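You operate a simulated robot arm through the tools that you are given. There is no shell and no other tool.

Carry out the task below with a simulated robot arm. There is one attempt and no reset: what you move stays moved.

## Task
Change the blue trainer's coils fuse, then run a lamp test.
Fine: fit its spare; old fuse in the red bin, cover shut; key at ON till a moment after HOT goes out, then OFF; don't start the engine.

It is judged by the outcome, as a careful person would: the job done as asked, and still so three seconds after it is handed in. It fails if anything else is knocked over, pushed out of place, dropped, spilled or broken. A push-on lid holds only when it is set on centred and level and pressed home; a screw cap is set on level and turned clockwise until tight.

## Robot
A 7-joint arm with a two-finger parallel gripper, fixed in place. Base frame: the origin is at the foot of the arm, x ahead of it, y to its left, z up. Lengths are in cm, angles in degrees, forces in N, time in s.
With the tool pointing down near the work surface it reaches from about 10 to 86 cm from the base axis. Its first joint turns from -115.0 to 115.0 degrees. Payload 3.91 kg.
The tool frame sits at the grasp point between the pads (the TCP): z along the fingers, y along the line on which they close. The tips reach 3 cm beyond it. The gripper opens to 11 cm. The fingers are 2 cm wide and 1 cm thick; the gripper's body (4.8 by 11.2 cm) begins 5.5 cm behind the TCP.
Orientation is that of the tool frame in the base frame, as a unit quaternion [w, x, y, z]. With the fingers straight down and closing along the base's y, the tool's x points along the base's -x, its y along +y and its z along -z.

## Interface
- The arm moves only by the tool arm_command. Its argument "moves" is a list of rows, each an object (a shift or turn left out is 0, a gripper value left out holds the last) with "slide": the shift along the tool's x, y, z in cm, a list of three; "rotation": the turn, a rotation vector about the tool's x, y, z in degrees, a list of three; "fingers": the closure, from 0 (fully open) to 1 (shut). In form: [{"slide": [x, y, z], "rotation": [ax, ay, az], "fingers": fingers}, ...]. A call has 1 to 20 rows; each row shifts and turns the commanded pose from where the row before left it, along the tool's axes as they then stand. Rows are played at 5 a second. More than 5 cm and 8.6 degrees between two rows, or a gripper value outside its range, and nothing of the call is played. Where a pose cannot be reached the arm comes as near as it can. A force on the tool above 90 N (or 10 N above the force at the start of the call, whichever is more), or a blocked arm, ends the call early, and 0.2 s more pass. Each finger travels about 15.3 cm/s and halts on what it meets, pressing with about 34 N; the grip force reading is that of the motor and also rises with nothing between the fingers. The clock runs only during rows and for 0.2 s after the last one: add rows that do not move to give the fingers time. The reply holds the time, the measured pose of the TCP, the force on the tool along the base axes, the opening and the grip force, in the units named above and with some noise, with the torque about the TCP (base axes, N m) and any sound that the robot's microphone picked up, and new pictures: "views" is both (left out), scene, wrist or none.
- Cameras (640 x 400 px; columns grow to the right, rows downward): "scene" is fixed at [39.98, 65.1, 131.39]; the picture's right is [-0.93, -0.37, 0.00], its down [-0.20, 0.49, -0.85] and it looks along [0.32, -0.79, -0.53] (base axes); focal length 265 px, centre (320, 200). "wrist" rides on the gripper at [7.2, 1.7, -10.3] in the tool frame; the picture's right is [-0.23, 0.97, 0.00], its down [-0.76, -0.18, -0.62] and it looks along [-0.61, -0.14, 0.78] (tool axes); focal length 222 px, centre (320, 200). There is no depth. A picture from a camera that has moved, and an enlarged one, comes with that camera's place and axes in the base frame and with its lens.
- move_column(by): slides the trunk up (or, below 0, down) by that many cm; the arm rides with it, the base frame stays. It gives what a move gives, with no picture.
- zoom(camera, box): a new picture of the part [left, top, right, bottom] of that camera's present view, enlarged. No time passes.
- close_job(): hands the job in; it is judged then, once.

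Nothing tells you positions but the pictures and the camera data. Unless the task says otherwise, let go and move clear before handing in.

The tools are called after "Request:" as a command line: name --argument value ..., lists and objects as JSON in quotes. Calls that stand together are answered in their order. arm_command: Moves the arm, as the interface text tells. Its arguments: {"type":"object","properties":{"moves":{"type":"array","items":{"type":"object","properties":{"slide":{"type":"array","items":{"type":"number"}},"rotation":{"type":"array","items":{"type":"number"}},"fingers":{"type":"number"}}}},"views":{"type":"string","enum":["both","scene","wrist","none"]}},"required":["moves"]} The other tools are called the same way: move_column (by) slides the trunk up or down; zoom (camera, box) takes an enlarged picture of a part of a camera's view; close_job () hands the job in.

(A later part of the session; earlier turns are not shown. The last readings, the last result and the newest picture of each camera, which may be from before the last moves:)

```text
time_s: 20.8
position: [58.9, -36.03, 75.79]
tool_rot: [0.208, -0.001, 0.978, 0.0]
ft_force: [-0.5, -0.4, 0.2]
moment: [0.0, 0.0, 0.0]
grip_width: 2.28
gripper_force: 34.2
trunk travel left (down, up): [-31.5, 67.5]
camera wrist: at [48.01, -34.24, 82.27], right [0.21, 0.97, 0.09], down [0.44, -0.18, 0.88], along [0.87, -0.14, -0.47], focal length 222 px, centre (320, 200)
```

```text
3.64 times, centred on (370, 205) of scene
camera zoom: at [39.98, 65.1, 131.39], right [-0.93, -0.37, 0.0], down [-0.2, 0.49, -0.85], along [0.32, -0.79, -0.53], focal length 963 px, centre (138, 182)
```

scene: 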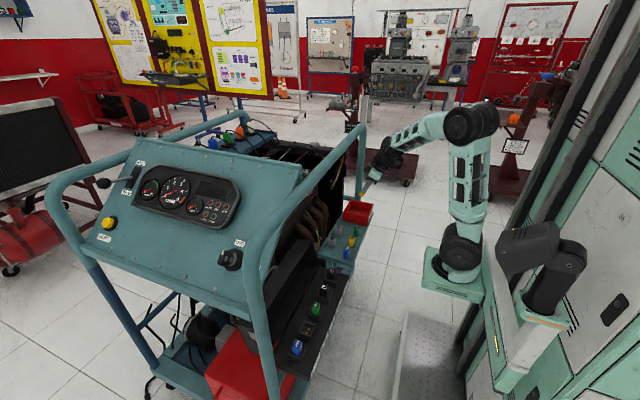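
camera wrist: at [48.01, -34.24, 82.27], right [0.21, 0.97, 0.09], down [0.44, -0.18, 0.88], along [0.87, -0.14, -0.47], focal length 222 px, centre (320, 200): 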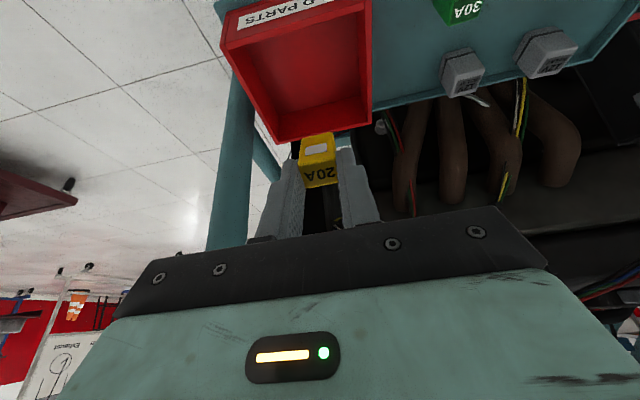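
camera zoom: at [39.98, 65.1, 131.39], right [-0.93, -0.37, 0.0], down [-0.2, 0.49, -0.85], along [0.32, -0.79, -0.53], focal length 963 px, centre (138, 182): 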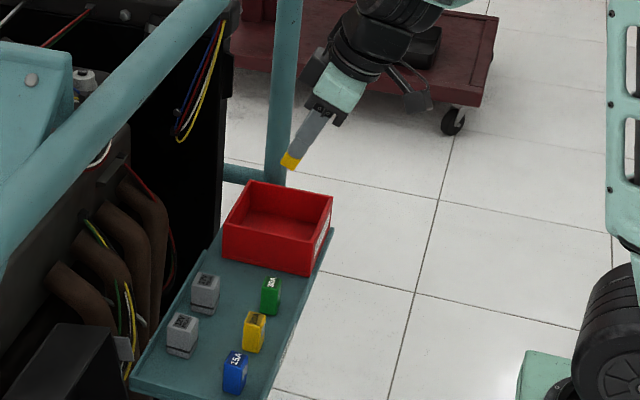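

The fuse is centred above the bin. I'll lower it straight down into the bin.

Request:
arm_command --moves '[{"slide": [1.22, 0, 2.74]}, {"slide": [1.22, 0, 2.74]}, {"slide": [0.81, 0, 1.83]}, {}]'

Request:
zoom --camera "scene" --box '[310, 170, 410, 250]'

```text
time_s: 21.8
position: [58.85, -35.86, 67.73]
tool_rot: [0.208, 0.0, 0.978, -0.001]
ft_force: [0.9, 0.7, 0.1]
moment: [-0.02, -0.01, 0.01]
grip_width: 2.23
gripper_force: 34.3
trunk travel left (down, up): [-31.5, 67.5]
camera wrist: at [48.06, -34.13, 74.27], right [0.21, 0.97, 0.09], down [0.44, -0.18, 0.88], along [0.87, -0.14, -0.47], focal length 222 px, centre (320, 200)
```

scene: 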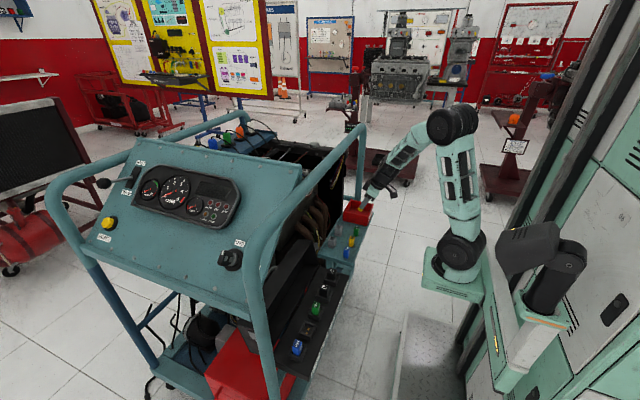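
wrist: 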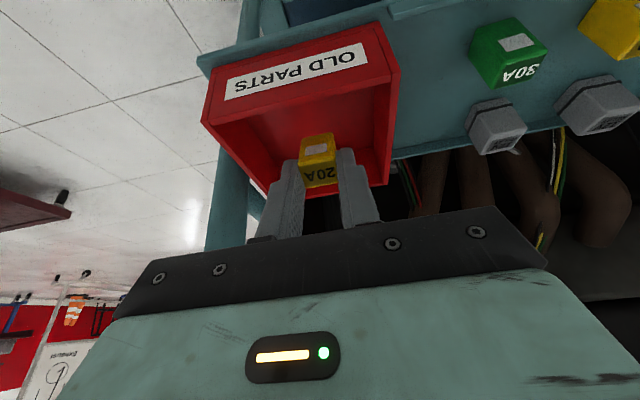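

```text
5.00 times, centred on (360, 210) of scene
camera zoom: at [39.98, 65.1, 131.39], right [-0.93, -0.37, 0.0], down [-0.2, 0.49, -0.85], along [0.32, -0.79, -0.53], focal length 1325 px, centre (120, 150)
```

zoom: 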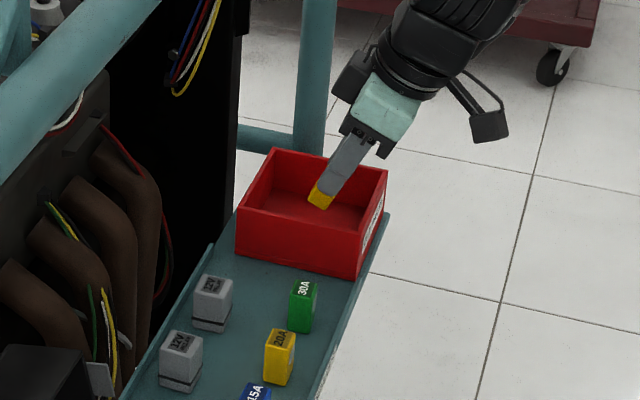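

The fuse end is inside the bin. I'll lower a bit more and release.

Request:
arm_command --moves '[{"slide": [0.3, 0, 0.69]}, {"slide": [0.3, 0, 0.69]}, {}]' --views "none"

Request:
arm_command --moves '[{"fingers": 0.75}, {"fingers": 0.6}, {}, {}]'

Request:
zoom --camera "scene" --box '[310, 170, 410, 250]'

```text
time_s: 22.6
position: [58.83, -35.82, 66.28]
tool_rot: [0.209, 0.001, 0.978, -0.001]
ft_force: [0.6, 0.0, -0.3]
moment: [0.01, -0.01, -0.02]
grip_width: 2.27
gripper_force: 34.1
trunk travel left (down, up): [-31.5, 67.5]
```

```text
time_s: 23.6
position: [58.81, -35.76, 66.36]
tool_rot: [0.208, 0.0, 0.978, 0.0]
ft_force: [-0.2, 0.1, 0.6]
moment: [0.0, 0.0, 0.02]
grip_width: 4.38
gripper_force: 0.0
trunk travel left (down, up): [-31.5, 67.5]
camera wrist: at [47.99, -34.1, 72.77], right [0.21, 0.97, 0.09], down [0.44, -0.18, 0.88], along [0.87, -0.14, -0.47], focal length 222 px, centre (320, 200)
```

scene: 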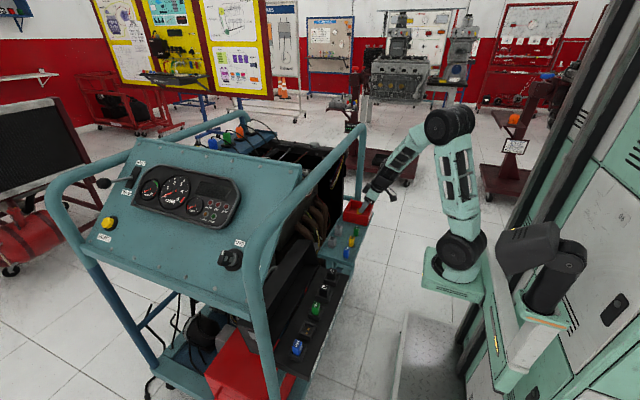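
wrist: 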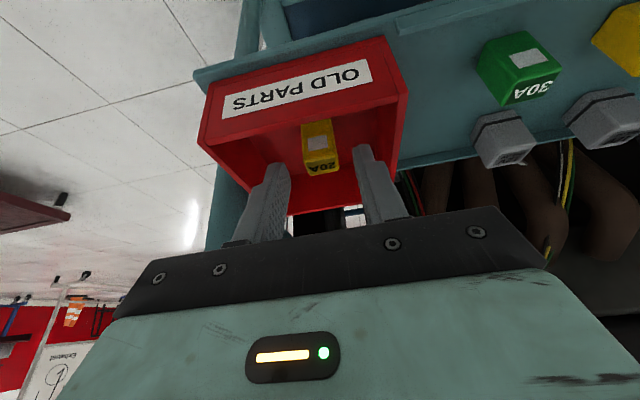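

```text
5.00 times, centred on (360, 210) of scene
camera zoom: at [39.98, 65.1, 131.39], right [-0.93, -0.37, 0.0], down [-0.2, 0.49, -0.85], along [0.32, -0.79, -0.53], focal length 1325 px, centre (120, 150)
```

zoom: 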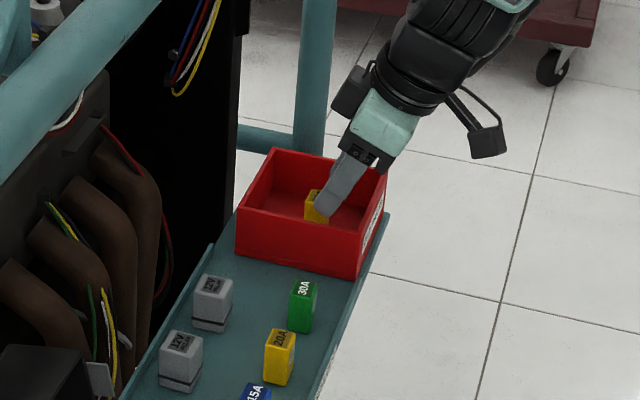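

The old fuse sits in the bin. I'll back out, straighten the tool and move to a view near the yellow spare.

Request:
arm_command --moves '[{"slide": [0, 0, -4.5]}, {"slide": [0, 0, -4.5]}, {"slide": [4, 0, -2]}, {"slide": [3.5, 0, -1]}, {"rotation": [0, 8, 0], "slide": [0, 2, 0]}, {"rotation": [0, 8, 0], "slide": [0, 4, 0]}, {"rotation": [0, 8, 0], "slide": [0, 4, 0]}, {"slide": [0, 4.5, 0]}, {"slide": [0, 4.5, 1.5]}, {"slide": [0, 1, 3.5]}, {"slide": [0, 0, 4]}, {}]'

Request:
zoom --camera "wrist" --box '[200, 60, 440, 210]'

```text
time_s: 26.2
position: [47.25, -15.83, 65.34]
tool_rot: [-0.001, 0.001, 1.0, 0.0]
ft_force: [-0.1, -0.1, -0.7]
moment: [0.01, -0.01, 0.0]
grip_width: 4.39
gripper_force: 0.0
out of reach, approached as far as the arm can: row 11
trunk travel left (down, up): [-31.5, 67.5]
camera wrist: at [40.05, -14.15, 75.64], right [0.23, 0.97, 0.0], down [0.76, -0.18, 0.62], along [0.61, -0.14, -0.78], focal length 222 px, centre (320, 200)
```

scene: 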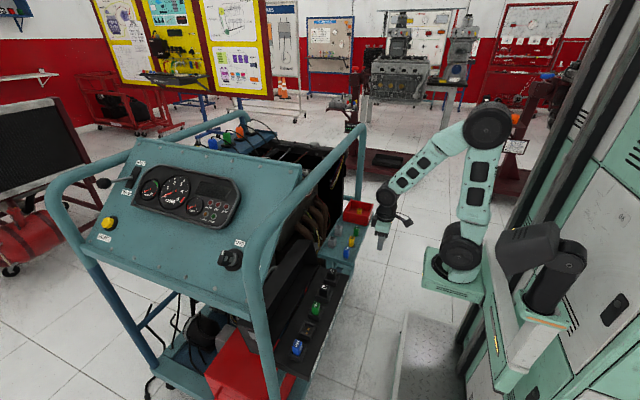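
wrist: 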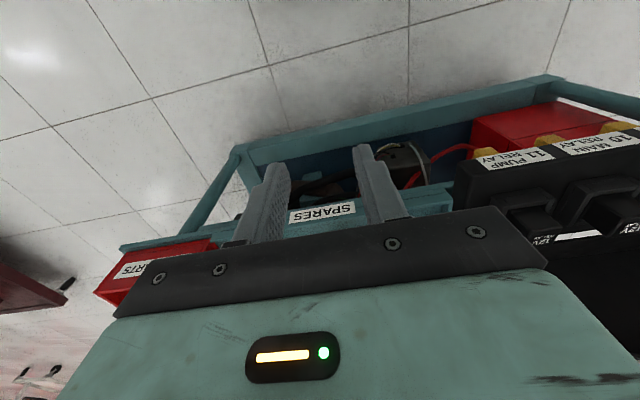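

```text
2.67 times, centred on (320, 135) of wrist
camera zoom: at [40.05, -14.15, 75.64], right [0.23, 0.97, 0.0], down [0.76, -0.18, 0.62], along [0.61, -0.14, -0.78], focal length 592 px, centre (320, 373)
```

zoom: 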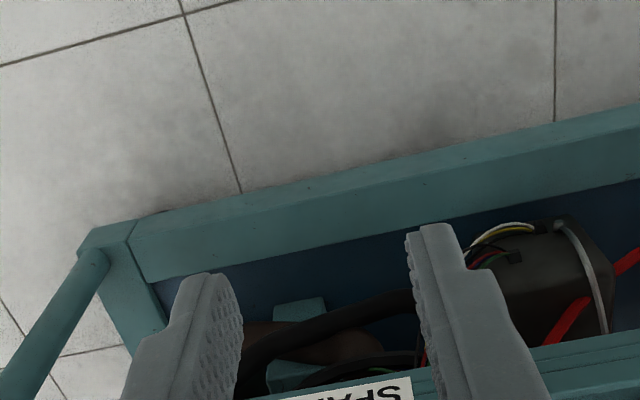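

I'll raise a little and advance over the spares tray to see the yellow spare.

Request:
arm_command --moves '[{"slide": [0, 0, -3.5], "fingers": 0.57}, {"slide": [-4, 0, 0]}, {"slide": [-4, 0, 0]}, {"slide": [-2, 0, 0]}, {}]'

Request:
zoom --camera "wrist" --box '[220, 100, 420, 225]'

```text
time_s: 27.4
position: [57.56, -15.73, 68.99]
tool_rot: [0.0, 0.0, 1.0, 0.0]
ft_force: [0.1, 0.7, 0.1]
moment: [-0.02, 0.02, 0.0]
grip_width: 4.74
gripper_force: 0.1
trunk travel left (down, up): [-31.5, 67.5]
camera wrist: at [50.31, -14.15, 79.17], right [0.23, 0.97, 0.0], down [0.76, -0.18, 0.62], along [0.61, -0.14, -0.78], focal length 222 px, centre (320, 200)
```

scene: 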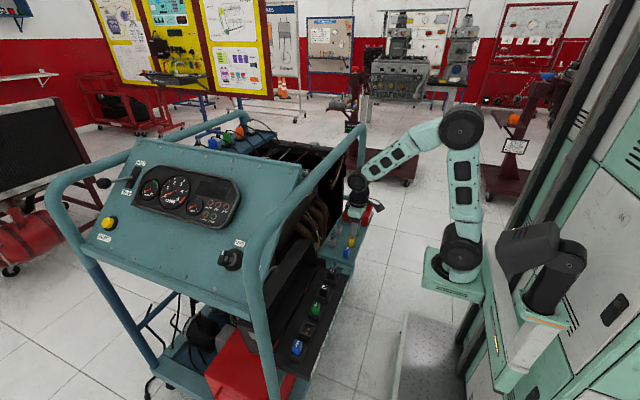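
wrist: 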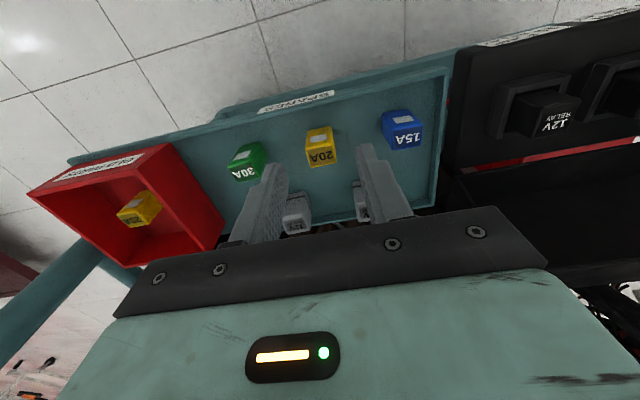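

```text
3.20 times, centred on (320, 162) of wrist
camera zoom: at [50.31, -14.15, 79.17], right [0.23, 0.97, 0.0], down [0.76, -0.18, 0.62], along [0.61, -0.14, -0.78], focal length 711 px, centre (320, 320)
```

zoom: 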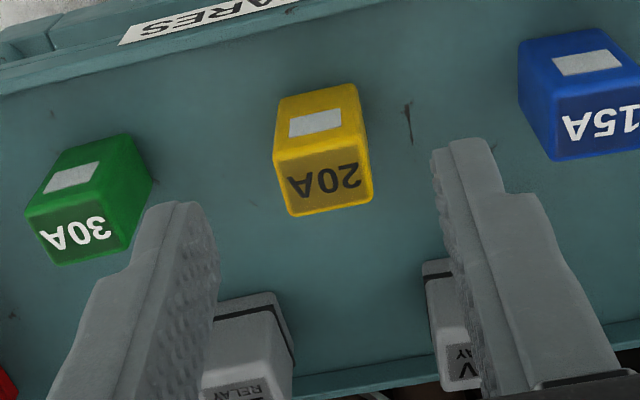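

The spare yellow fuse top is at about (59.0, -16.0, 62.3). I'll descend around it, aiming to match the relative hold I had on the old fuse.

Request:
arm_command --moves '[{"slide": [-1.5, -0.2, 0], "fingers": 0.6}, {"slide": [0, 0, 2.5]}, {"slide": [0, 0, 2.5]}, {}]'

Request:
zoom --camera "wrist" --box '[220, 100, 420, 225]'

```text
time_s: 28.4
position: [58.87, -16.05, 63.86]
tool_rot: [0.0, 0.001, 1.0, 0.0]
ft_force: [-0.2, 0.2, -0.5]
moment: [0.02, 0.01, 0.02]
grip_width: 4.41
gripper_force: 0.2
trunk travel left (down, up): [-31.5, 67.5]
camera wrist: at [51.65, -14.42, 74.14], right [0.23, 0.97, 0.0], down [0.76, -0.18, 0.62], along [0.61, -0.14, -0.78], focal length 222 px, centre (320, 200)
```

scene: 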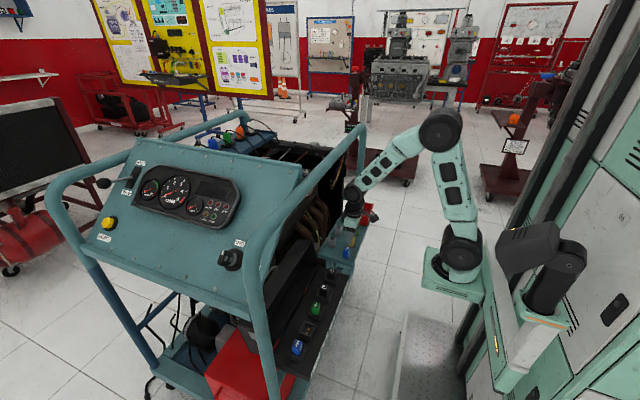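
wrist: 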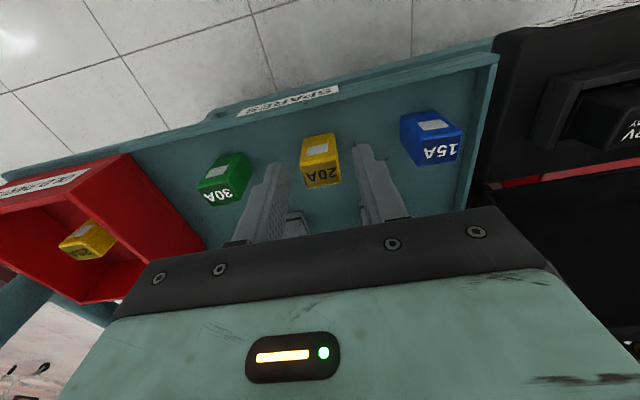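

```text
3.20 times, centred on (320, 162) of wrist
camera zoom: at [51.65, -14.42, 74.14], right [0.23, 0.97, 0.0], down [0.76, -0.18, 0.62], along [0.61, -0.14, -0.78], focal length 711 px, centre (320, 320)
```

zoom: 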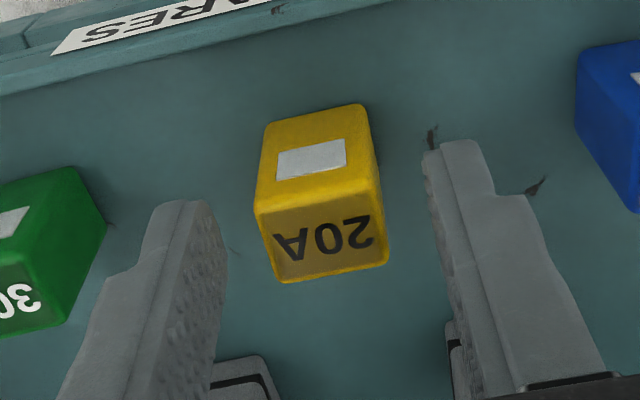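

The view nearly matches the earlier hold, so I'll nudge 0.1 cm and close on the spare.

Request:
arm_command --moves '[{"slide": [-0.12, 0.12, 0]}, {"fingers": 0.75}, {"fingers": 0.9}, {"fingers": 1}, {}]'

Request:
zoom --camera "wrist" --box '[220, 100, 420, 225]'

```text
time_s: 29.6
position: [58.98, -16.03, 63.95]
tool_rot: [0.0, 0.0, 1.0, 0.0]
ft_force: [0.8, -0.5, -0.9]
moment: [-0.01, -0.01, -0.01]
grip_width: 2.25
gripper_force: 34.3
trunk travel left (down, up): [-31.5, 67.5]
camera wrist: at [51.77, -14.27, 74.18], right [0.23, 0.97, 0.0], down [0.76, -0.18, 0.62], along [0.61, -0.14, -0.78], focal length 222 px, centre (320, 200)
```

scene: 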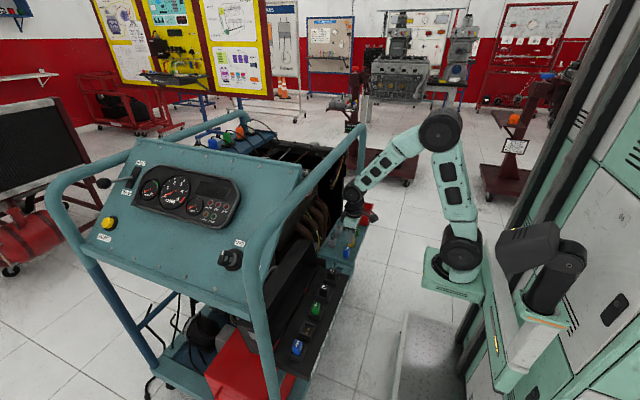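
wrist: 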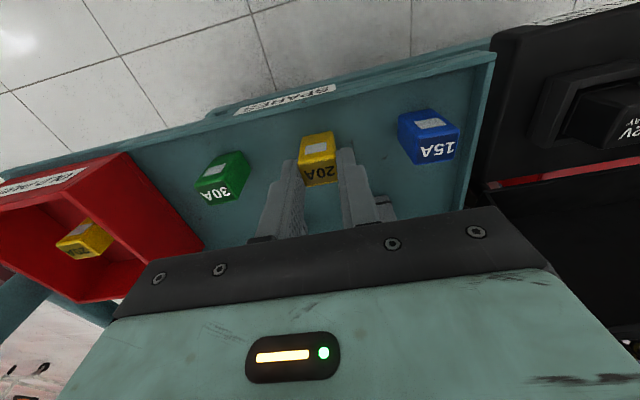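

```text
3.20 times, centred on (320, 162) of wrist
camera zoom: at [51.77, -14.27, 74.18], right [0.23, 0.97, 0.0], down [0.76, -0.18, 0.62], along [0.61, -0.14, -0.78], focal length 711 px, centre (320, 320)
```

zoom: 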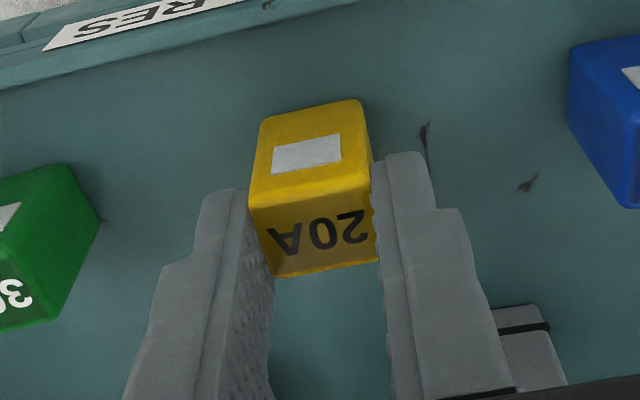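

The hold matches the old one almost exactly. I'll lift, retract, travel over to the fuse box and line up above the socket.

Request:
arm_command --moves '[{"slide": [0, 0, -1]}, {"slide": [0, 0, -2]}, {"slide": [0, 0, -3]}, {"slide": [4, 0, 0]}, {"slide": [4, 0, 0]}, {"slide": [4, 0, -1]}, {"slide": [0, 4.5, 0]}, {"slide": [0, 4.5, 0]}, {"slide": [0, 4.5, 0]}, {"slide": [0, 4.5, 0]}, {"slide": [0, 4.5, 0]}, {"slide": [0, 4.5, 0]}, {"slide": [0, 4.5, 0]}, {"slide": [0, 4.5, 0]}, {"slide": [0, 4.18, 0]}, {}]'

```text
time_s: 33.0
position: [47.0, 24.27, 71.03]
tool_rot: [0.0, 0.0, 1.0, -0.001]
ft_force: [0.0, -0.8, -0.2]
moment: [-0.01, -0.01, 0.0]
grip_width: 2.24
gripper_force: 33.8
trunk travel left (down, up): [-31.5, 67.5]
camera wrist: at [39.76, 25.93, 81.22], right [0.23, 0.97, 0.0], down [0.76, -0.18, 0.62], along [0.61, -0.14, -0.78], focal length 222 px, centre (320, 200)
```

scene: 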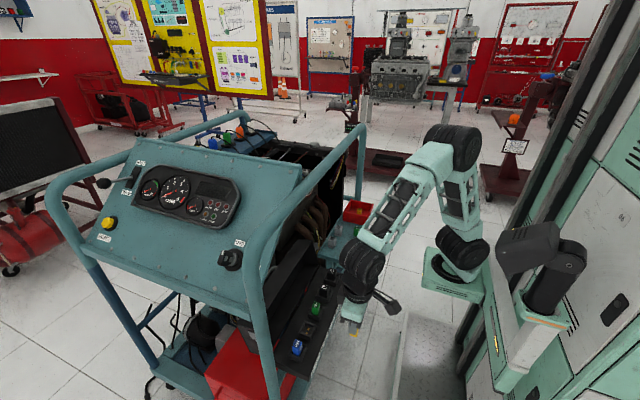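
wrist: 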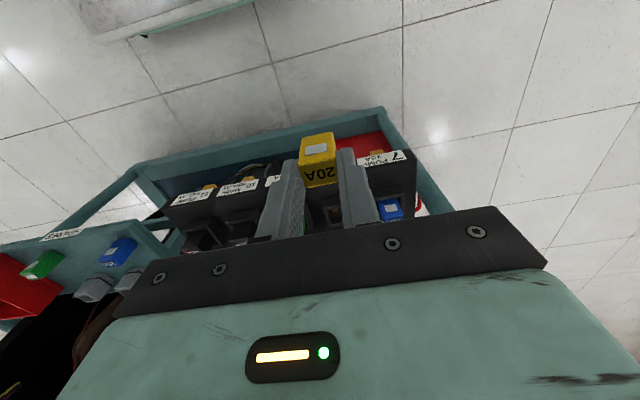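

Now I'll advance over the socket and compare with the picture from just after extraction.

Request:
arm_command --moves '[{"slide": [-4.5, 0, 0]}, {"slide": [-4.5, -0.05, 0.5]}, {"slide": [-4.65, 0, 1]}, {"slide": [0, 0, 2.65]}, {}, {}]'

Request:
zoom --camera "wrist" --box '[220, 100, 420, 225]'

```text
time_s: 34.4
position: [60.67, 24.26, 66.87]
tool_rot: [0.001, 0.0, 1.0, 0.0]
ft_force: [0.0, -0.4, -0.3]
moment: [-0.03, -0.04, -0.01]
grip_width: 2.23
gripper_force: 34.4
trunk travel left (down, up): [-31.5, 67.5]
camera wrist: at [53.51, 25.81, 77.08], right [0.23, 0.97, 0.0], down [0.76, -0.18, 0.62], along [0.61, -0.14, -0.78], focal length 222 px, centre (320, 200)
```

scene: 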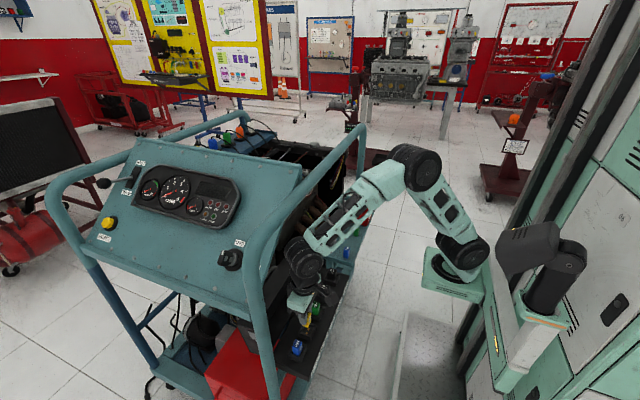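
wrist: 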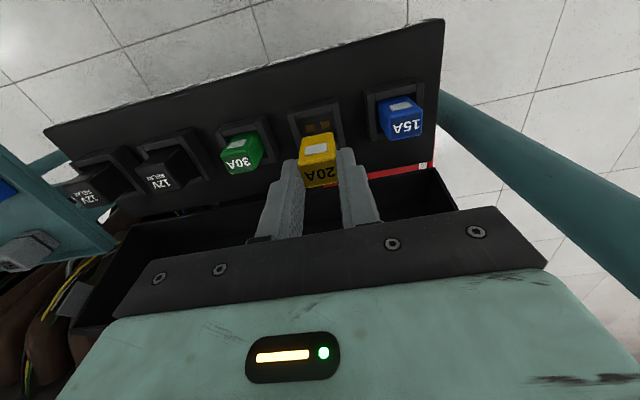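

```text
3.20 times, centred on (320, 162) of wrist
camera zoom: at [53.51, 25.81, 77.08], right [0.23, 0.97, 0.0], down [0.76, -0.18, 0.62], along [0.61, -0.14, -0.78], focal length 711 px, centre (320, 320)
```

zoom: 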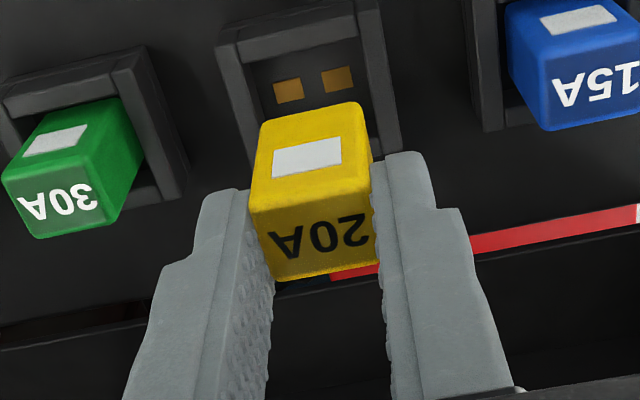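

The socket lines up within about 0.1 cm of the extraction view. I'll apply that small correction, then lower slowly while watching the force.

Request:
arm_command --moves '[{"slide": [0.14, 0.08, 0]}, {}, {"slide": [0, 0, 0.6]}, {"slide": [0, 0, 0.6]}, {"slide": [0, 0, 0.4]}, {}]'

Request:
zoom --camera "wrist" --box '[220, 100, 420, 225]'

Request:
zoom --camera "scene" --box '[270, 270, 350, 370]'

```text
time_s: 35.8
position: [60.54, 24.1, 65.29]
tool_rot: [0.0, 0.001, 1.0, 0.0]
ft_force: [-0.2, 0.1, 0.9]
moment: [0.01, -0.03, 0.01]
grip_width: 2.23
gripper_force: 34.4
trunk travel left (down, up): [-31.5, 67.5]
camera wrist: at [53.33, 25.84, 75.43], right [0.23, 0.97, 0.0], down [0.76, -0.18, 0.62], along [0.61, -0.14, -0.78], focal length 222 px, centre (320, 200)
```

scene: 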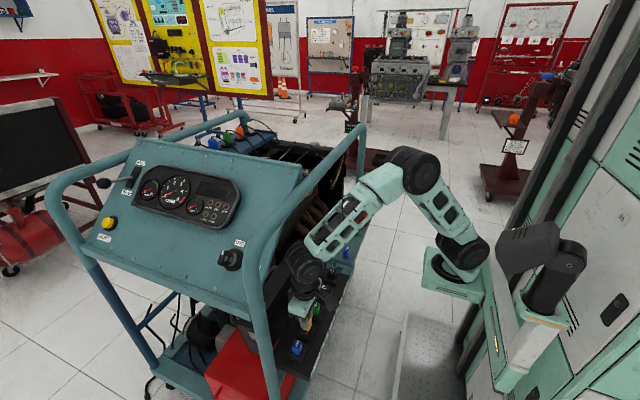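
wrist: 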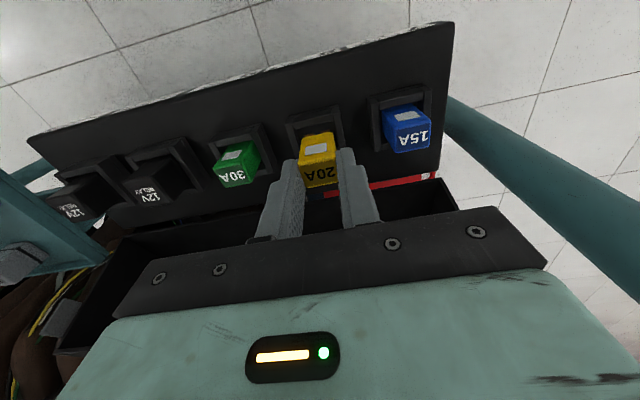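

```text
3.20 times, centred on (320, 162) of wrist
camera zoom: at [53.33, 25.84, 75.43], right [0.23, 0.97, 0.0], down [0.76, -0.18, 0.62], along [0.61, -0.14, -0.78], focal length 711 px, centre (320, 320)
```

zoom: 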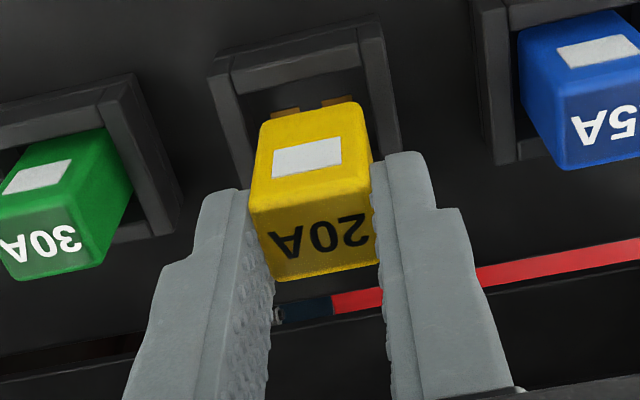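

```text
4.00 times, centred on (310, 320) of scene
camera zoom: at [39.98, 65.1, 131.39], right [-0.93, -0.37, 0.0], down [-0.2, 0.49, -0.85], along [0.32, -0.79, -0.53], focal length 1060 px, centre (360, -280)
```

zoom: 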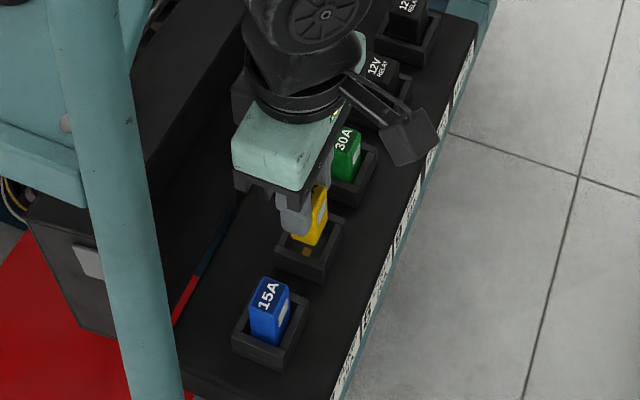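

Alignment looks good. I'll keep lowering in small steps.

Request:
arm_command --moves '[{"slide": [0, 0, 0.4]}, {"slide": [0, 0, 0.4]}, {}]' --views "none"

Request:
zoom --camera "wrist" --box '[220, 100, 420, 225]'

```text
time_s: 36.6
position: [60.51, 24.33, 64.25]
tool_rot: [0.0, 0.0, 1.0, 0.0]
ft_force: [-0.6, 0.4, 0.1]
moment: [0.03, 0.01, 0.04]
grip_width: 2.27
gripper_force: 34.0
trunk travel left (down, up): [-31.5, 67.5]
```

```text
3.20 times, centred on (320, 162) of wrist
camera zoom: at [53.28, 25.87, 74.58], right [0.23, 0.97, 0.0], down [0.76, -0.18, 0.62], along [0.61, -0.14, -0.78], focal length 711 px, centre (320, 320)
```

zoom: 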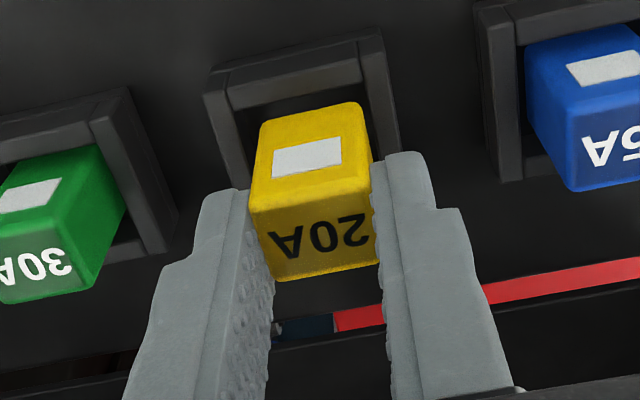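

Request:
arm_command --moves '[{"slide": [0, 0, 0.4]}, {"slide": [0, 0, 0.3]}, {}]' --views "none"

Request:
zoom --camera "wrist" --box '[220, 100, 420, 225]'

```text
time_s: 37.4
position: [60.61, 24.34, 63.51]
tool_rot: [-0.001, 0.0, 1.0, 0.0]
ft_force: [-0.9, 0.0, -0.2]
moment: [-0.04, -0.01, -0.01]
grip_width: 2.23
gripper_force: 34.3
trunk travel left (down, up): [-31.5, 67.5]
```

```text
3.20 times, centred on (320, 162) of wrist
camera zoom: at [53.27, 25.94, 73.84], right [0.23, 0.97, 0.0], down [0.76, -0.18, 0.62], along [0.61, -0.14, -0.78], focal length 711 px, centre (320, 320)
```

zoom: 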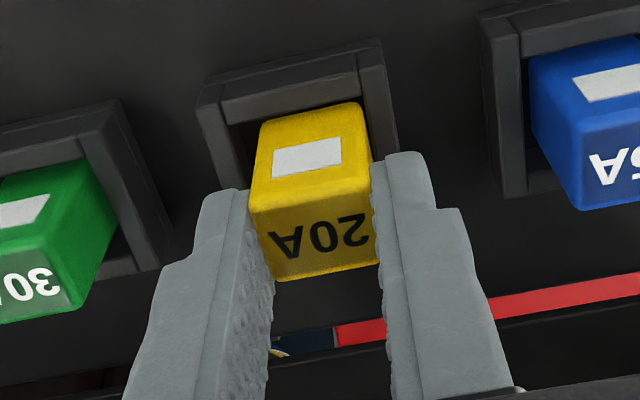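

Request:
arm_command --moves '[{"slide": [0, 0, 0.3]}, {"slide": [0, 0, 0.3]}, {}]' --views "none"

Request:
zoom --camera "wrist" --box '[220, 100, 420, 225]'

```text
time_s: 38.2
position: [60.52, 24.23, 62.95]
tool_rot: [0.0, 0.0, 1.0, 0.0]
ft_force: [0.2, 0.1, -0.5]
moment: [0.04, -0.02, -0.01]
grip_width: 2.25
gripper_force: 34.2
trunk travel left (down, up): [-31.5, 67.5]
```

```text
3.20 times, centred on (320, 162) of wrist
camera zoom: at [53.26, 25.93, 73.23], right [0.23, 0.97, 0.0], down [0.76, -0.18, 0.62], along [0.61, -0.14, -0.78], focal length 711 px, centre (320, 320)
```

zoom: 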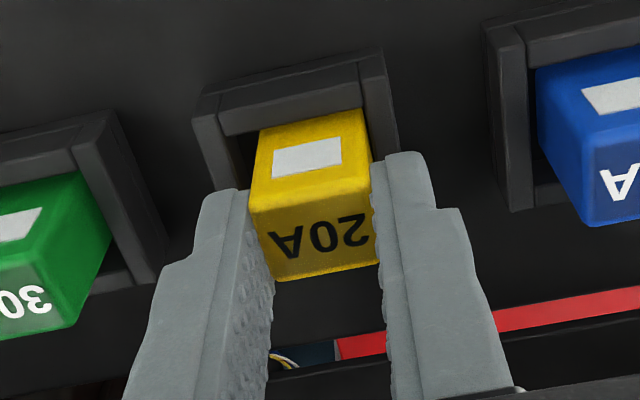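

The hand is at seating height with no contact force, and the image suggests I'm about 0.15–0.2 cm short in x. I'll rise slightly, correct and compare again.

Request:
arm_command --moves '[{"slide": [0, 0, -0.6]}, {"slide": [-0.18, -0.05, 0]}, {"slide": [0, 0, 0.3]}, {"slide": [0, 0, 0.3]}, {}]' --views "none"

Request:
zoom --camera "wrist" --box '[220, 100, 420, 225]'

```text
time_s: 39.4
position: [60.67, 24.14, 63.05]
tool_rot: [0.001, -0.001, 1.0, 0.0]
ft_force: [0.0, 0.7, -0.8]
moment: [-0.02, 0.0, 0.0]
grip_width: 2.24
gripper_force: 33.7
trunk travel left (down, up): [-31.5, 67.5]
```

```text
3.20 times, centred on (320, 162) of wrist
camera zoom: at [53.44, 25.89, 73.24], right [0.23, 0.97, 0.0], down [0.76, -0.18, 0.62], along [0.61, -0.14, -0.78], focal length 711 px, centre (320, 320)
```

zoom: 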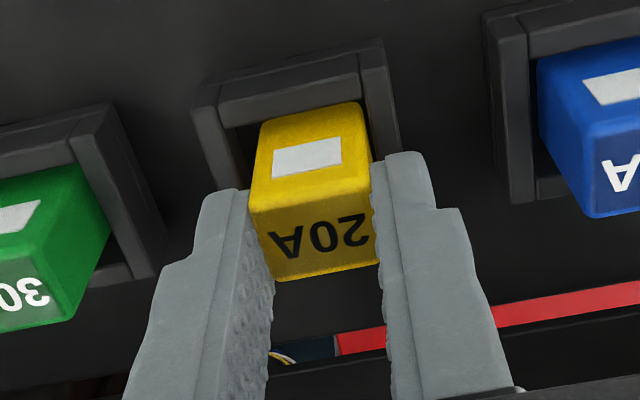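

The view now matches the reference. I'll press down gently in small steps and watch for seating force.

Request:
arm_command --moves '[{"slide": [0, -0.04, 0.15]}, {"slide": [0, 0, 0.15]}, {}]' --views "none"

Request:
zoom --camera "wrist" --box '[220, 100, 420, 225]'

```text
time_s: 40.2
position: [60.76, 24.3, 62.93]
tool_rot: [0.0, 0.0, 1.0, 0.001]
ft_force: [-1.3, -2.2, 18.3]
moment: [-0.16, 0.11, -0.01]
grip_width: 2.22
gripper_force: 33.5
trunk travel left (down, up): [-31.5, 67.5]
```

```text
3.20 times, centred on (320, 162) of wrist
camera zoom: at [53.43, 25.84, 73.11], right [0.23, 0.97, 0.0], down [0.76, -0.18, 0.62], along [0.61, -0.14, -0.78], focal length 711 px, centre (320, 320)
```

zoom: 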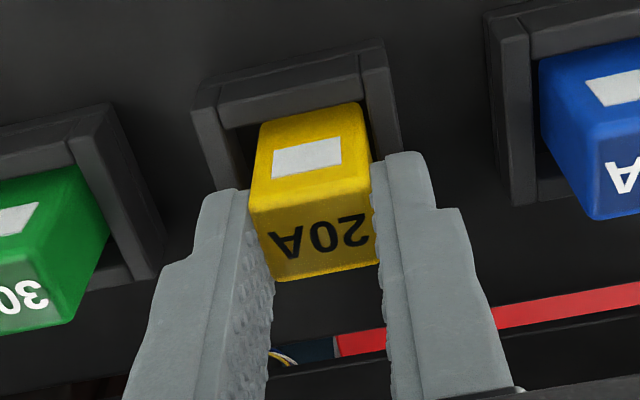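

An 18 N reaction says it is touching. I'll press further to drive it home.

Request:
arm_command --moves '[{"slide": [0, 0, 0.15]}, {"slide": [0, 0, 0.15]}, {}]' --views "none"

Request:
zoom --camera "wrist" --box '[220, 100, 420, 225]'

```text
time_s: 41.0
position: [60.67, 24.16, 62.54]
tool_rot: [0.002, 0.0, 1.0, 0.001]
ft_force: [2.1, -1.1, 35.9]
moment: [-0.08, -0.09, 0.0]
grip_width: 2.23
gripper_force: 33.9
trunk travel left (down, up): [-31.5, 67.5]
```

```text
3.20 times, centred on (320, 162) of wrist
camera zoom: at [53.44, 25.86, 72.81], right [0.23, 0.97, 0.0], down [0.76, -0.18, 0.63], along [0.61, -0.14, -0.78], focal length 711 px, centre (320, 320)
```

zoom: 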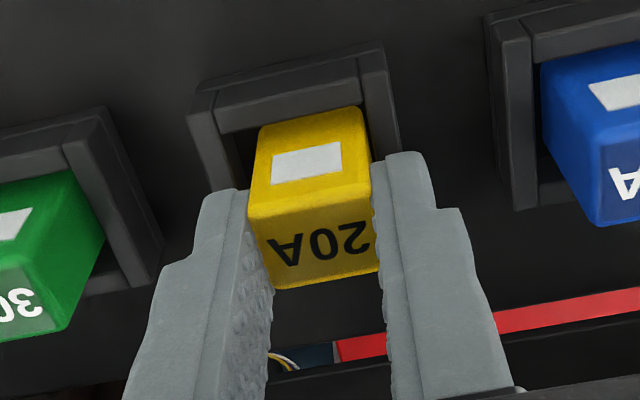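

The fuse has slid slightly up in the grip, so it is likely bottomed. I'll release, rise a little and compare it with its neighbours.

Request:
arm_command --moves '[{"slide": [0, 0, -0.25]}, {"fingers": 0.75}, {"fingers": 0.58}, {}, {"slide": [0, 0, -0.55]}, {}]'

Request:
zoom --camera "wrist" --box '[160, 80, 480, 250]'

Request:
zoom --camera "wrist" --box '[220, 100, 420, 225]'

Request:
zoom --camera "scene" --box '[270, 270, 350, 370]'

```text
time_s: 42.4
position: [60.68, 24.12, 63.02]
tool_rot: [0.0, 0.0, 1.0, 0.001]
ft_force: [-0.7, -0.4, -0.1]
moment: [0.01, 0.01, 0.01]
grip_width: 4.61
gripper_force: 0.1
trunk travel left (down, up): [-31.5, 67.5]
camera wrist: at [53.45, 25.78, 73.43], right [0.23, 0.97, 0.0], down [0.76, -0.18, 0.62], along [0.61, -0.14, -0.78], focal length 222 px, centre (320, 200)
```

scene: 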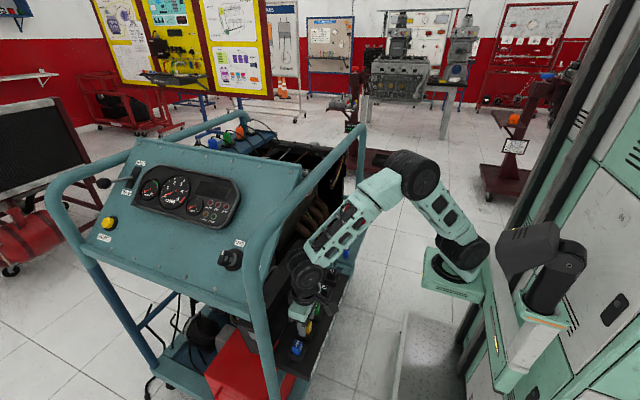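
wrist: 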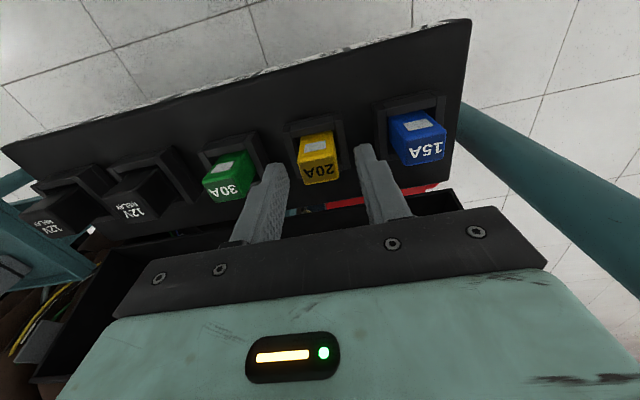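

```text
2.00 times, centred on (320, 165) of wrist
camera zoom: at [53.45, 25.78, 73.43], right [0.23, 0.97, 0.0], down [0.76, -0.18, 0.62], along [0.61, -0.14, -0.78], focal length 444 px, centre (320, 270)
```

zoom: 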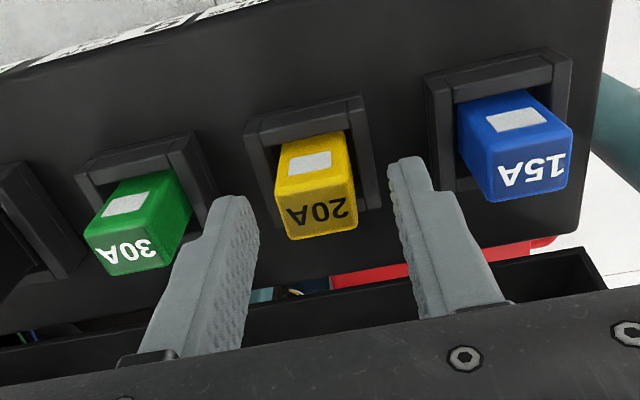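

```text
3.20 times, centred on (320, 162) of wrist
camera zoom: at [53.45, 25.78, 73.43], right [0.23, 0.97, 0.0], down [0.76, -0.18, 0.62], along [0.61, -0.14, -0.78], focal length 711 px, centre (320, 320)
```

zoom: 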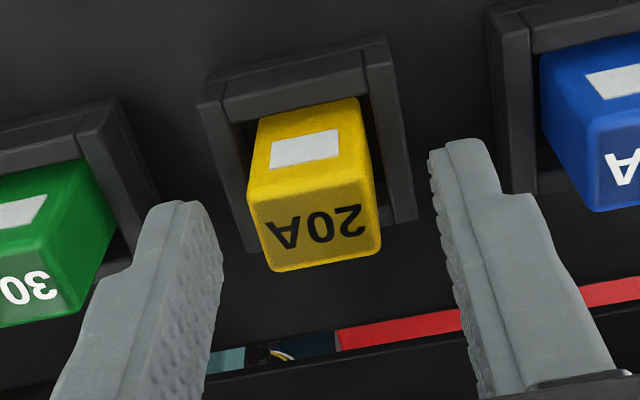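

```text
4.00 times, centred on (310, 320) of scene
camera zoom: at [39.98, 65.1, 131.39], right [-0.93, -0.37, 0.0], down [-0.2, 0.49, -0.85], along [0.32, -0.79, -0.53], focal length 1060 px, centre (360, -280)
```

zoom: 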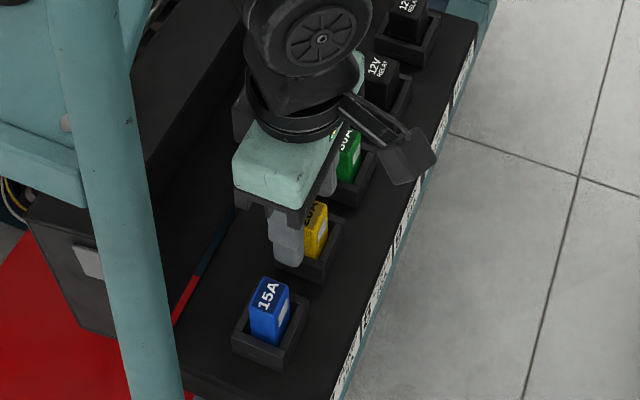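

It looks seated or very nearly so. To be sure, I'll close the fingers above it and press its top straight down.

Request:
arm_command --moves '[{"slide": [0, 0, -2.2]}, {"fingers": 0.8}, {"fingers": 1}, {}, {"slide": [0, 0, 0.4]}, {}]' --views "wrist"

Request:
arm_command --moves '[{"slide": [0, 0, 0.2]}, {"slide": [0, 0, 0.2]}, {}]' --views "none"

```text
time_s: 43.8
position: [60.74, 24.2, 65.02]
tool_rot: [0.0, 0.0, 1.0, 0.0]
ft_force: [1.2, 0.2, 0.0]
moment: [0.0, -0.02, 0.0]
grip_width: 0.0
gripper_force: 34.3
trunk travel left (down, up): [-31.5, 67.5]
camera wrist: at [53.47, 25.75, 75.22], right [0.23, 0.97, 0.0], down [0.76, -0.18, 0.62], along [0.61, -0.14, -0.78], focal length 222 px, centre (320, 200)
```

wrist: 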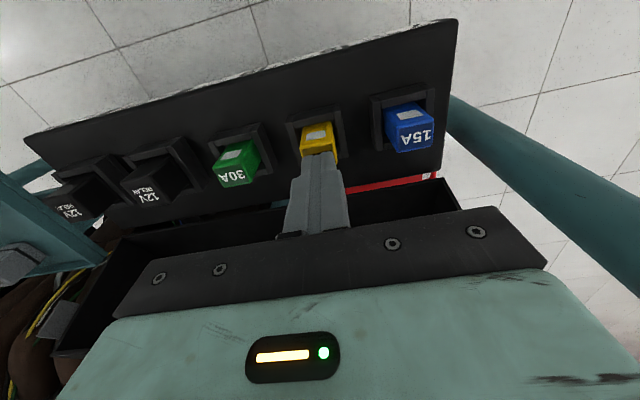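

```text
time_s: 44.6
position: [60.6, 24.05, 64.63]
tool_rot: [0.0, 0.001, 1.0, 0.001]
ft_force: [-0.3, 0.3, -1.0]
moment: [0.01, -0.01, 0.01]
grip_width: 0.0
gripper_force: 33.7
trunk travel left (down, up): [-31.5, 67.5]
```

Request:
arm_command --moves '[{"slide": [0, 0, 0.2]}, {"slide": [0, 0, 0.2]}, {}]' --views "none"

```text
time_s: 45.4
position: [60.71, 24.23, 64.35]
tool_rot: [0.002, 0.0, 1.0, 0.001]
ft_force: [-0.3, -1.9, 20.6]
moment: [-0.05, 0.08, 0.02]
grip_width: 0.01
gripper_force: 34.6
trunk travel left (down, up): [-31.5, 67.5]
```

Contact with the fuse top is at tip z≈61.3. I'll press harder.

Request:
arm_command --moves '[{"slide": [0, 0, 0.2]}, {"slide": [0, 0, 0.2]}, {}]' --views "none"

Request:
arm_command --moves '[{"slide": [0, 0, 0.2]}, {}]' --views "none"

```text
time_s: 46.2
position: [60.74, 24.22, 64.36]
tool_rot: [0.003, 0.0, 1.0, 0.002]
ft_force: [-4.8, -5.6, 59.7]
moment: [-0.18, 0.39, 0.01]
grip_width: 0.0
gripper_force: 34.1
trunk travel left (down, up): [-31.5, 67.5]
```

```text
time_s: 46.8
position: [60.75, 24.16, 64.45]
tool_rot: [0.004, 0.001, 1.0, 0.003]
ft_force: [-8.7, -9.7, 74.8]
moment: [-0.29, 0.6, 0.05]
grip_width: 0.0
gripper_force: 33.9
trunk travel left (down, up): [-31.5, 67.5]
```

It's a hard stop at 75 N with no travel, so the fuse is home. I'll release the pressure, back out from under the rail and look at the cover.

Request:
arm_command --moves '[{"slide": [0, 0, -0.8]}, {"slide": [0, 0, -2]}, {"slide": [0, 0, -2]}, {"slide": [4, 0, 0]}, {"slide": [4, 0, 0]}, {"slide": [4, 0, -2]}, {"slide": [0, 0, -4]}, {"slide": [0, 0, -4]}, {}]'

Request:
zoom --camera "wrist" --box '[160, 80, 480, 280]'

Request:
zoom --camera "scene" --box '[240, 220, 360, 370]'

```text
time_s: 48.8
position: [48.49, 24.36, 78.58]
tool_rot: [-0.001, 0.0, 1.0, 0.001]
ft_force: [-0.3, 0.1, -0.4]
moment: [0.03, 0.02, 0.0]
grip_width: 0.01
gripper_force: 34.0
trunk travel left (down, up): [-31.5, 67.5]
camera wrist: at [41.32, 26.06, 88.77], right [0.23, 0.97, 0.0], down [0.76, -0.18, 0.62], along [0.61, -0.14, -0.78], focal length 222 px, centre (320, 200)
```

scene: 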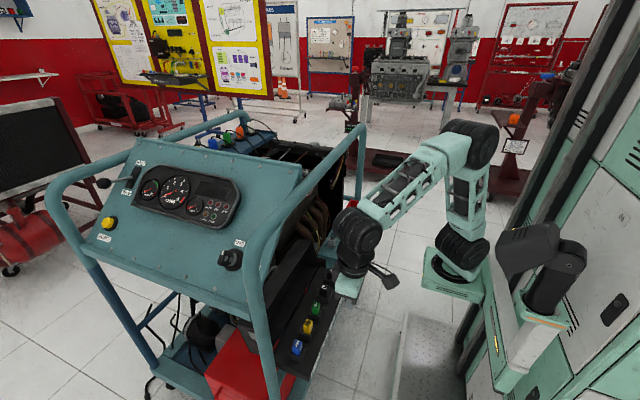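
wrist: 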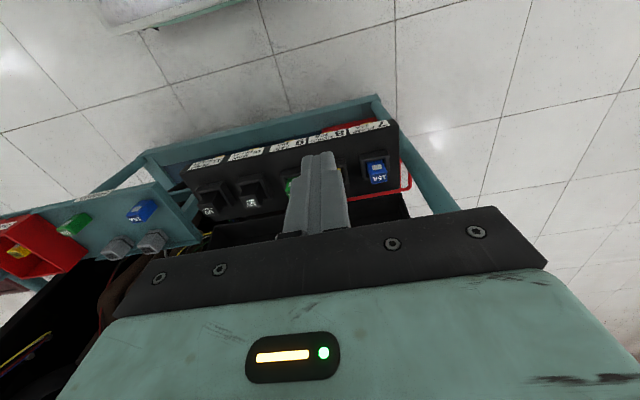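

```text
2.00 times, centred on (320, 180) of wrist
camera zoom: at [41.32, 26.06, 88.77], right [0.23, 0.97, 0.0], down [0.76, -0.18, 0.62], along [0.61, -0.14, -0.78], focal length 444 px, centre (320, 240)
```

zoom: 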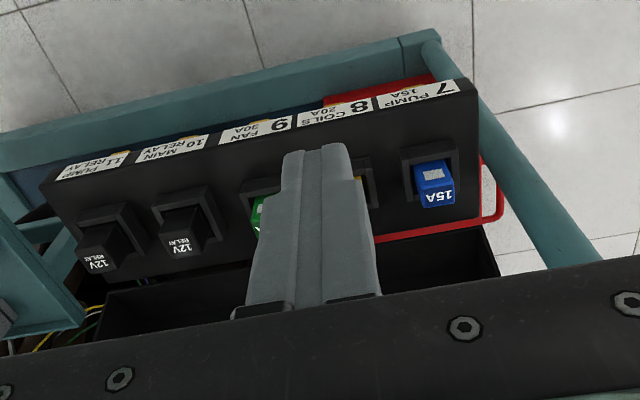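

```text
2.67 times, centred on (300, 295) of scene
camera zoom: at [39.98, 65.1, 131.39], right [-0.93, -0.37, 0.0], down [-0.2, 0.49, -0.85], along [0.32, -0.79, -0.53], focal length 706 px, centre (373, -53)
```

zoom: 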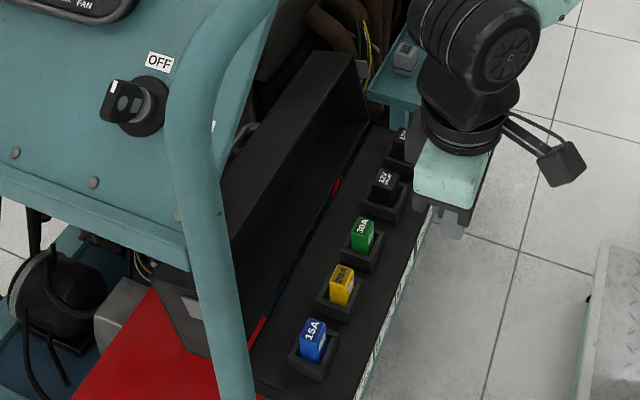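

The new fuse sits level with its neighbours. Next I need the cover geometry, so I'll tilt the hand and raise it for an unobstructed view.

Request:
arm_command --moves '[{"slide": [0, 0, -3.5]}, {"slide": [0, 0, -3.5]}, {"rotation": [0, -8, 0]}, {"rotation": [0, -8, 0]}, {"rotation": [0, -8, 0]}, {}]'

Request:
zoom --camera "wrist" --box '[160, 20, 480, 220]'

```text
time_s: 50.2
position: [48.71, 24.26, 85.25]
tool_rot: [0.209, 0.0, 0.978, 0.0]
ft_force: [0.2, 1.1, -0.7]
moment: [0.0, -0.01, 0.0]
grip_width: 0.02
gripper_force: 34.2
trunk travel left (down, up): [-31.5, 67.5]
camera wrist: at [37.89, 25.89, 91.78], right [0.21, 0.97, 0.09], down [0.44, -0.18, 0.88], along [0.87, -0.14, -0.47], focal length 222 px, centre (320, 200)
```

scene: 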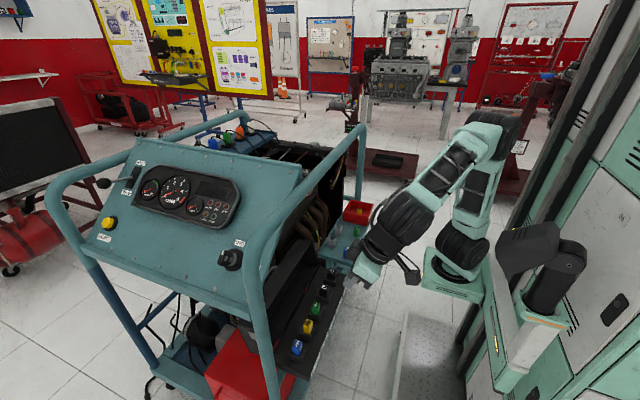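
wrist: 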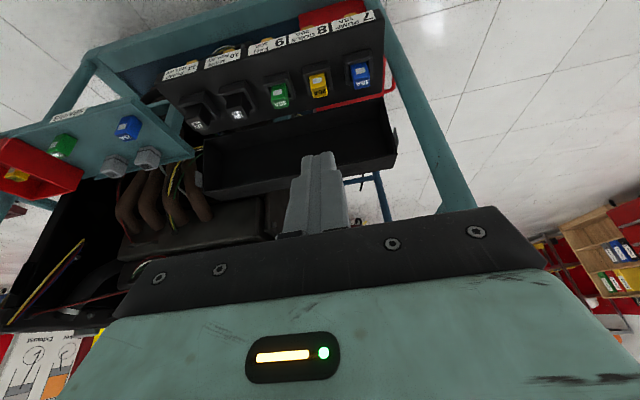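

```text
2.00 times, centred on (320, 120) of wrist
camera zoom: at [37.89, 25.89, 91.78], right [0.21, 0.97, 0.09], down [0.44, -0.18, 0.88], along [0.87, -0.14, -0.47], focal length 444 px, centre (320, 360)
```

zoom: 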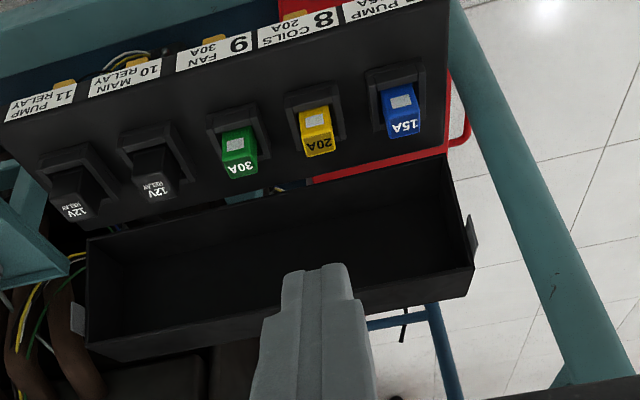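

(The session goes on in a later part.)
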